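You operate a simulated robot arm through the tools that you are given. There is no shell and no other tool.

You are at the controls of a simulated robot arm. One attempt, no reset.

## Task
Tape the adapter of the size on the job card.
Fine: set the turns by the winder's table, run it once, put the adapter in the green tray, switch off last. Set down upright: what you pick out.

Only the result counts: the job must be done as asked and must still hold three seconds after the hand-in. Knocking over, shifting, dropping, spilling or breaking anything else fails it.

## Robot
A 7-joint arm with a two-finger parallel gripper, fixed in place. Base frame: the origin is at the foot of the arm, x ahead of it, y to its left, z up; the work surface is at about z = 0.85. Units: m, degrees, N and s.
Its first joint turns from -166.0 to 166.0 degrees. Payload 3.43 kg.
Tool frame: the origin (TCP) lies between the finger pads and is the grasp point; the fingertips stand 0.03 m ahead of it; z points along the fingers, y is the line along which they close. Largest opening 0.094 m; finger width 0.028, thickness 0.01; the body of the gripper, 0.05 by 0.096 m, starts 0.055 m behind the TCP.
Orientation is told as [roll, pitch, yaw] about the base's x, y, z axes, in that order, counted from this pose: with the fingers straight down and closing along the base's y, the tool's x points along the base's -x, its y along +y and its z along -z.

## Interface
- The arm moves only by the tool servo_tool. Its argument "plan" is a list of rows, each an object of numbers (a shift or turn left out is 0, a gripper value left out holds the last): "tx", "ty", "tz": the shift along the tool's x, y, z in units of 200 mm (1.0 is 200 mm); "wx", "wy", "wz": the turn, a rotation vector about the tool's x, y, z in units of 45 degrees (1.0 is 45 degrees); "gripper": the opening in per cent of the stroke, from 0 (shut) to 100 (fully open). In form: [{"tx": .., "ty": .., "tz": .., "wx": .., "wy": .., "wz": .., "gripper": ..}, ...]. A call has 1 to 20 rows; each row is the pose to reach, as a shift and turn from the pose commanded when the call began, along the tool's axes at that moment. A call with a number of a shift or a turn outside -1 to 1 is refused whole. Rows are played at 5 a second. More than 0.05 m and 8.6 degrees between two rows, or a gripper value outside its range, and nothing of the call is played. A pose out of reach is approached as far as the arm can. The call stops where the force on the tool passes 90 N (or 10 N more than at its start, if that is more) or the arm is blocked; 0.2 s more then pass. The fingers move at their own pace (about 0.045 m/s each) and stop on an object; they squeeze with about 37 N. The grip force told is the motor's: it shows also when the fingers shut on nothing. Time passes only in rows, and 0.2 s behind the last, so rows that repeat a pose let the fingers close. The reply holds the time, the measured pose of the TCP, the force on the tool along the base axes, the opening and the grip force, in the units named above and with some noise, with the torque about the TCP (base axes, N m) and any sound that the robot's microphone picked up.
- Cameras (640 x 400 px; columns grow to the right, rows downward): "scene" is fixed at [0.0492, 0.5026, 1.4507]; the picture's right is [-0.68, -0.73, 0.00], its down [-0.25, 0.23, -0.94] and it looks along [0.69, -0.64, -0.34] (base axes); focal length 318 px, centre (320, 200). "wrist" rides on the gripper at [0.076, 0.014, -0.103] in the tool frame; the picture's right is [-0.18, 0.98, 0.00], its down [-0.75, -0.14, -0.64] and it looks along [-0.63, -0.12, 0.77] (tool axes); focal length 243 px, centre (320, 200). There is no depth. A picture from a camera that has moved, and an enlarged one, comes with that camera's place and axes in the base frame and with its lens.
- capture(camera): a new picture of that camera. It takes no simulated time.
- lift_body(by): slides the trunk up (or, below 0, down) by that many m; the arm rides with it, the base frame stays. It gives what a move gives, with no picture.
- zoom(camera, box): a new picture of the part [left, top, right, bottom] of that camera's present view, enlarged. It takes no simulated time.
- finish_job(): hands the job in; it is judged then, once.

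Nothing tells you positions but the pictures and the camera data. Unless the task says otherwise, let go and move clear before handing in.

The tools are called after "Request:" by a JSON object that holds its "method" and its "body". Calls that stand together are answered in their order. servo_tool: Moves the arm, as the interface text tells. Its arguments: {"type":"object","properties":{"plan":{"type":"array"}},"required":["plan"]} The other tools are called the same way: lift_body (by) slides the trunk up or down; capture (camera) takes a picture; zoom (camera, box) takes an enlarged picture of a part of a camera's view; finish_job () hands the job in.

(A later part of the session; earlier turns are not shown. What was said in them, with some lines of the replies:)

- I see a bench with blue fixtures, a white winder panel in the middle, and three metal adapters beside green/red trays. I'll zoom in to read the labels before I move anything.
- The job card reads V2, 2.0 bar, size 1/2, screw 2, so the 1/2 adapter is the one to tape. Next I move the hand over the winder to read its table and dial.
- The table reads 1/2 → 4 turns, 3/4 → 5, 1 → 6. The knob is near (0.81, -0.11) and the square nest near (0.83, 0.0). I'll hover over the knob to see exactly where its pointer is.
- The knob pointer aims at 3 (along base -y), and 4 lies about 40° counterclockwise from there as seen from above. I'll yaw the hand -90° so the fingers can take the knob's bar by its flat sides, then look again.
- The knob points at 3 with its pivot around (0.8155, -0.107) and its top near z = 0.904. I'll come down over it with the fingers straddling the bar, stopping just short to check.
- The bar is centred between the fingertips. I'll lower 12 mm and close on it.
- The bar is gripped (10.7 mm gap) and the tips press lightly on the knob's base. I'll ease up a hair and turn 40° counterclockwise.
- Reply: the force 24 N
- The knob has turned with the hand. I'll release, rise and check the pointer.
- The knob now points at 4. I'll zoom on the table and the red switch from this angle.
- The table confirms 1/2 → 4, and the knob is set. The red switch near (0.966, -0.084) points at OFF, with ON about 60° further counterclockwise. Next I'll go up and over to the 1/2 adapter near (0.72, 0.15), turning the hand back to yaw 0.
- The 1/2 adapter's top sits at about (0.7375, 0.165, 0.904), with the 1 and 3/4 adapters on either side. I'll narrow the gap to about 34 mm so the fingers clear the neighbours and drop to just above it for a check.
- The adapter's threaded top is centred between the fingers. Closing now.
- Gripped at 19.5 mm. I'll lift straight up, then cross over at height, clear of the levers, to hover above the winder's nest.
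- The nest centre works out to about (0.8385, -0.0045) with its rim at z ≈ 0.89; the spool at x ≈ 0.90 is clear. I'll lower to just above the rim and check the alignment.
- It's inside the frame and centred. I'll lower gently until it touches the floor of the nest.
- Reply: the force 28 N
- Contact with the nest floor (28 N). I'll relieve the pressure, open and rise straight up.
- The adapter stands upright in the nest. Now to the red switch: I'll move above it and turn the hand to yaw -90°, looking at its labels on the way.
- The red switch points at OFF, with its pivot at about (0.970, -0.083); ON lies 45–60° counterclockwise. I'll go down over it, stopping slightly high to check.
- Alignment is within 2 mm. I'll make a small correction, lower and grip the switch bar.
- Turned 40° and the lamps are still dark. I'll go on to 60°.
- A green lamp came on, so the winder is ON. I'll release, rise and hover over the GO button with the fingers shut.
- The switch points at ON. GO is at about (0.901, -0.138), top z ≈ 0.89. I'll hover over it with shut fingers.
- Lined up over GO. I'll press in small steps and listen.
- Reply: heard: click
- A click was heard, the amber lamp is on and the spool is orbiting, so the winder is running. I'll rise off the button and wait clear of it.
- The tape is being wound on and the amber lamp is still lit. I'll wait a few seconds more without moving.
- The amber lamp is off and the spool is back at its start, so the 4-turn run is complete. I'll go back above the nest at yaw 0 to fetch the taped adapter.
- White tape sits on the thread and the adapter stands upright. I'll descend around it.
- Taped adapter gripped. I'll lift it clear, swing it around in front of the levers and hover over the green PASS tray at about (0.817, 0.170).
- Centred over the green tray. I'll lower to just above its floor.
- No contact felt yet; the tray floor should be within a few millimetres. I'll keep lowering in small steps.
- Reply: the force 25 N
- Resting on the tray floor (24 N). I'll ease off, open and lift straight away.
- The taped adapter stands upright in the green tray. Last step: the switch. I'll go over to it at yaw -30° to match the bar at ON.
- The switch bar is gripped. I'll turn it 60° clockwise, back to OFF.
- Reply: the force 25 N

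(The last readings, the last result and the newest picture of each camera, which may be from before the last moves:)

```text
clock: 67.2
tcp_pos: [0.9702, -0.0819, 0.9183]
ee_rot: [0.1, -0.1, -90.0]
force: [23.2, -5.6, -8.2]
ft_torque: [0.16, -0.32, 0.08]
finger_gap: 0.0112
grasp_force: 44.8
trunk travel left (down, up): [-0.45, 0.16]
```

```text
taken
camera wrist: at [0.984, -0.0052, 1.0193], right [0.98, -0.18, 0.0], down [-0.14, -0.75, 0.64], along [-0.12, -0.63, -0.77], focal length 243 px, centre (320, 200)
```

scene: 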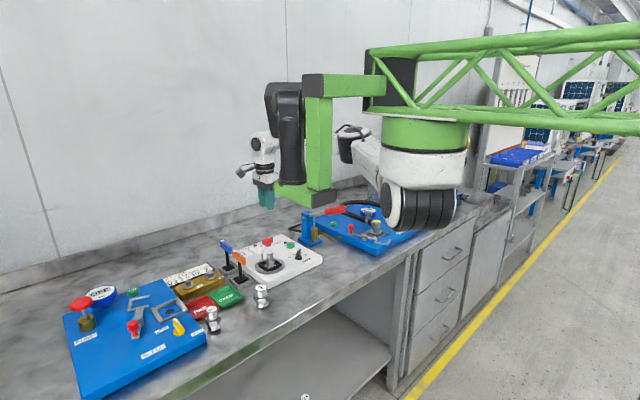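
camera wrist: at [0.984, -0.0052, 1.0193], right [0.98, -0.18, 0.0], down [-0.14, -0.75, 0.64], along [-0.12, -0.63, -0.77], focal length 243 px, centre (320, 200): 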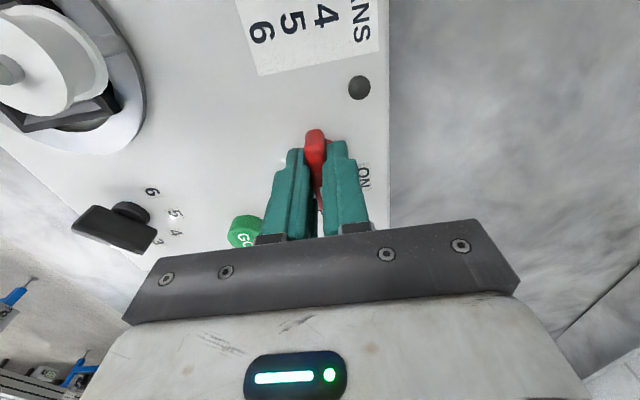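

The lamp is out and the switch is back at OFF. I'll release, rise and check everything.

Request:
{"method": "servo_tool", "body": {"plan": [{"gripper": 36}, {"gripper": 36}, {"gripper": 36}, {"tz": -0.15}, {"tz": -0.35}, {"tz": -0.55}, {"tz": -0.75}, {"tz": -0.75}]}}

Request:
{"method": "capture", "body": {"camera": "wrist"}}

Request:
{"method": "zoom", "body": {"camera": "wrist", "box": [180, 40, 420, 190]}}

Request:
{"method": "zoom", "body": {"camera": "scene", "box": [190, 220, 330, 330]}}

Request:
{"method": "capture", "body": {"camera": "scene"}}

```text
clock: 69.0
tcp_pos: [0.9707, -0.0826, 1.069]
ee_rot: [-0.1, 0.0, -89.9]
force: [0.2, 0.2, -0.7]
ft_torque: [0.0, 0.0, -0.01]
finger_gap: 0.0339
grasp_force: 0.0
trunk travel left (down, up): [-0.45, 0.16]
```

```text
taken
camera wrist: at [0.9841, -0.0056, 1.1708], right [0.98, -0.18, 0.0], down [-0.14, -0.75, 0.64], along [-0.12, -0.63, -0.77], focal length 243 px, centre (320, 200)
```

wrist: 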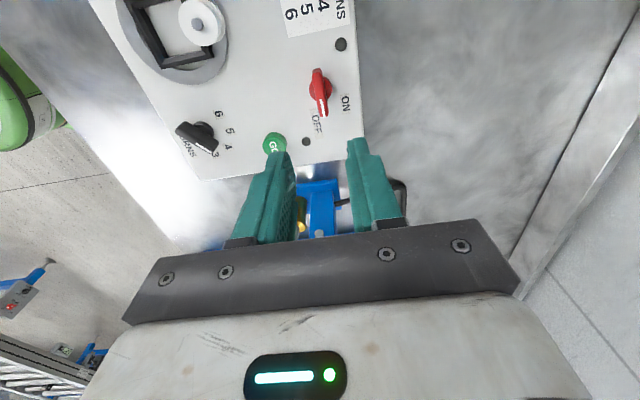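

```text
2.67 times, centred on (300, 115) of wrist
camera zoom: at [0.9841, -0.0056, 1.1708], right [0.98, -0.18, 0.0], down [-0.14, -0.75, 0.64], along [-0.12, -0.63, -0.77], focal length 647 px, centre (373, 427)
```

zoom: 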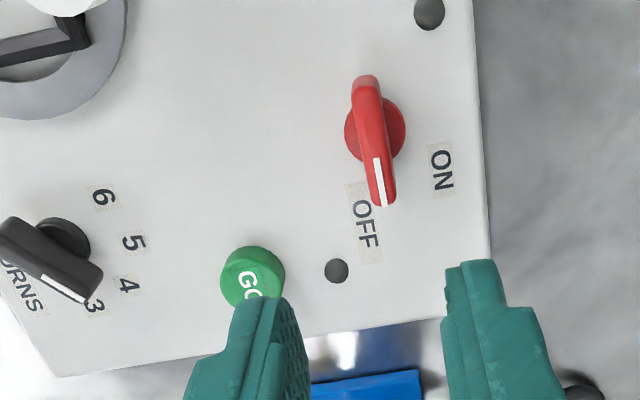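

```text
3.64 times, centred on (260, 275) of scene
camera zoom: at [0.0492, 0.5026, 1.4507], right [-0.68, -0.73, 0.0], down [-0.25, 0.23, -0.94], along [0.69, -0.64, -0.34], focal length 1154 px, centre (538, -73)
```

zoom: 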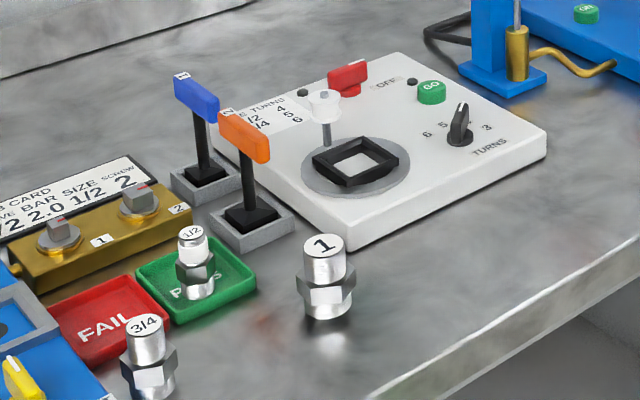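

```text
taken
```

scene: 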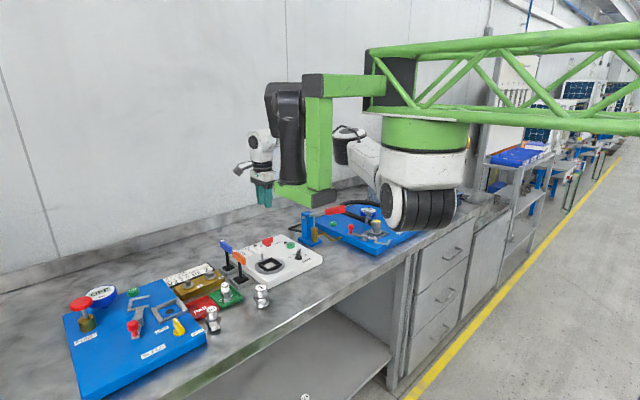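

The knob is still at 4, the switch points at OFF with both lamps dark, and the taped 1/2 adapter stands upright in the green tray. Nothing else has moved and the hand is clear, so I'm handing the job in.

Request:
{"method": "finish_job", "body": {}}

```text
The job is handed in.
```

The job is handed in: the 1/2 adapter named on the job card is taped and stands upright in the green PASS tray. I haven't had a result back from the judging.

- **Turns:** I set the winder's knob to 4, as its table gives for size 1/2.
- **Run:** I pressed GO once. The winder ran about four seconds, then its amber lamp went out and the spool returned to its start.
- **Switch-off:** I turned the switch to OFF as the last step, after the adapter was in the tray. Both winder lamps are dark.

In the last pictures nothing else on the bench looked moved or knocked over, and the hand was open and clear before hand-in.
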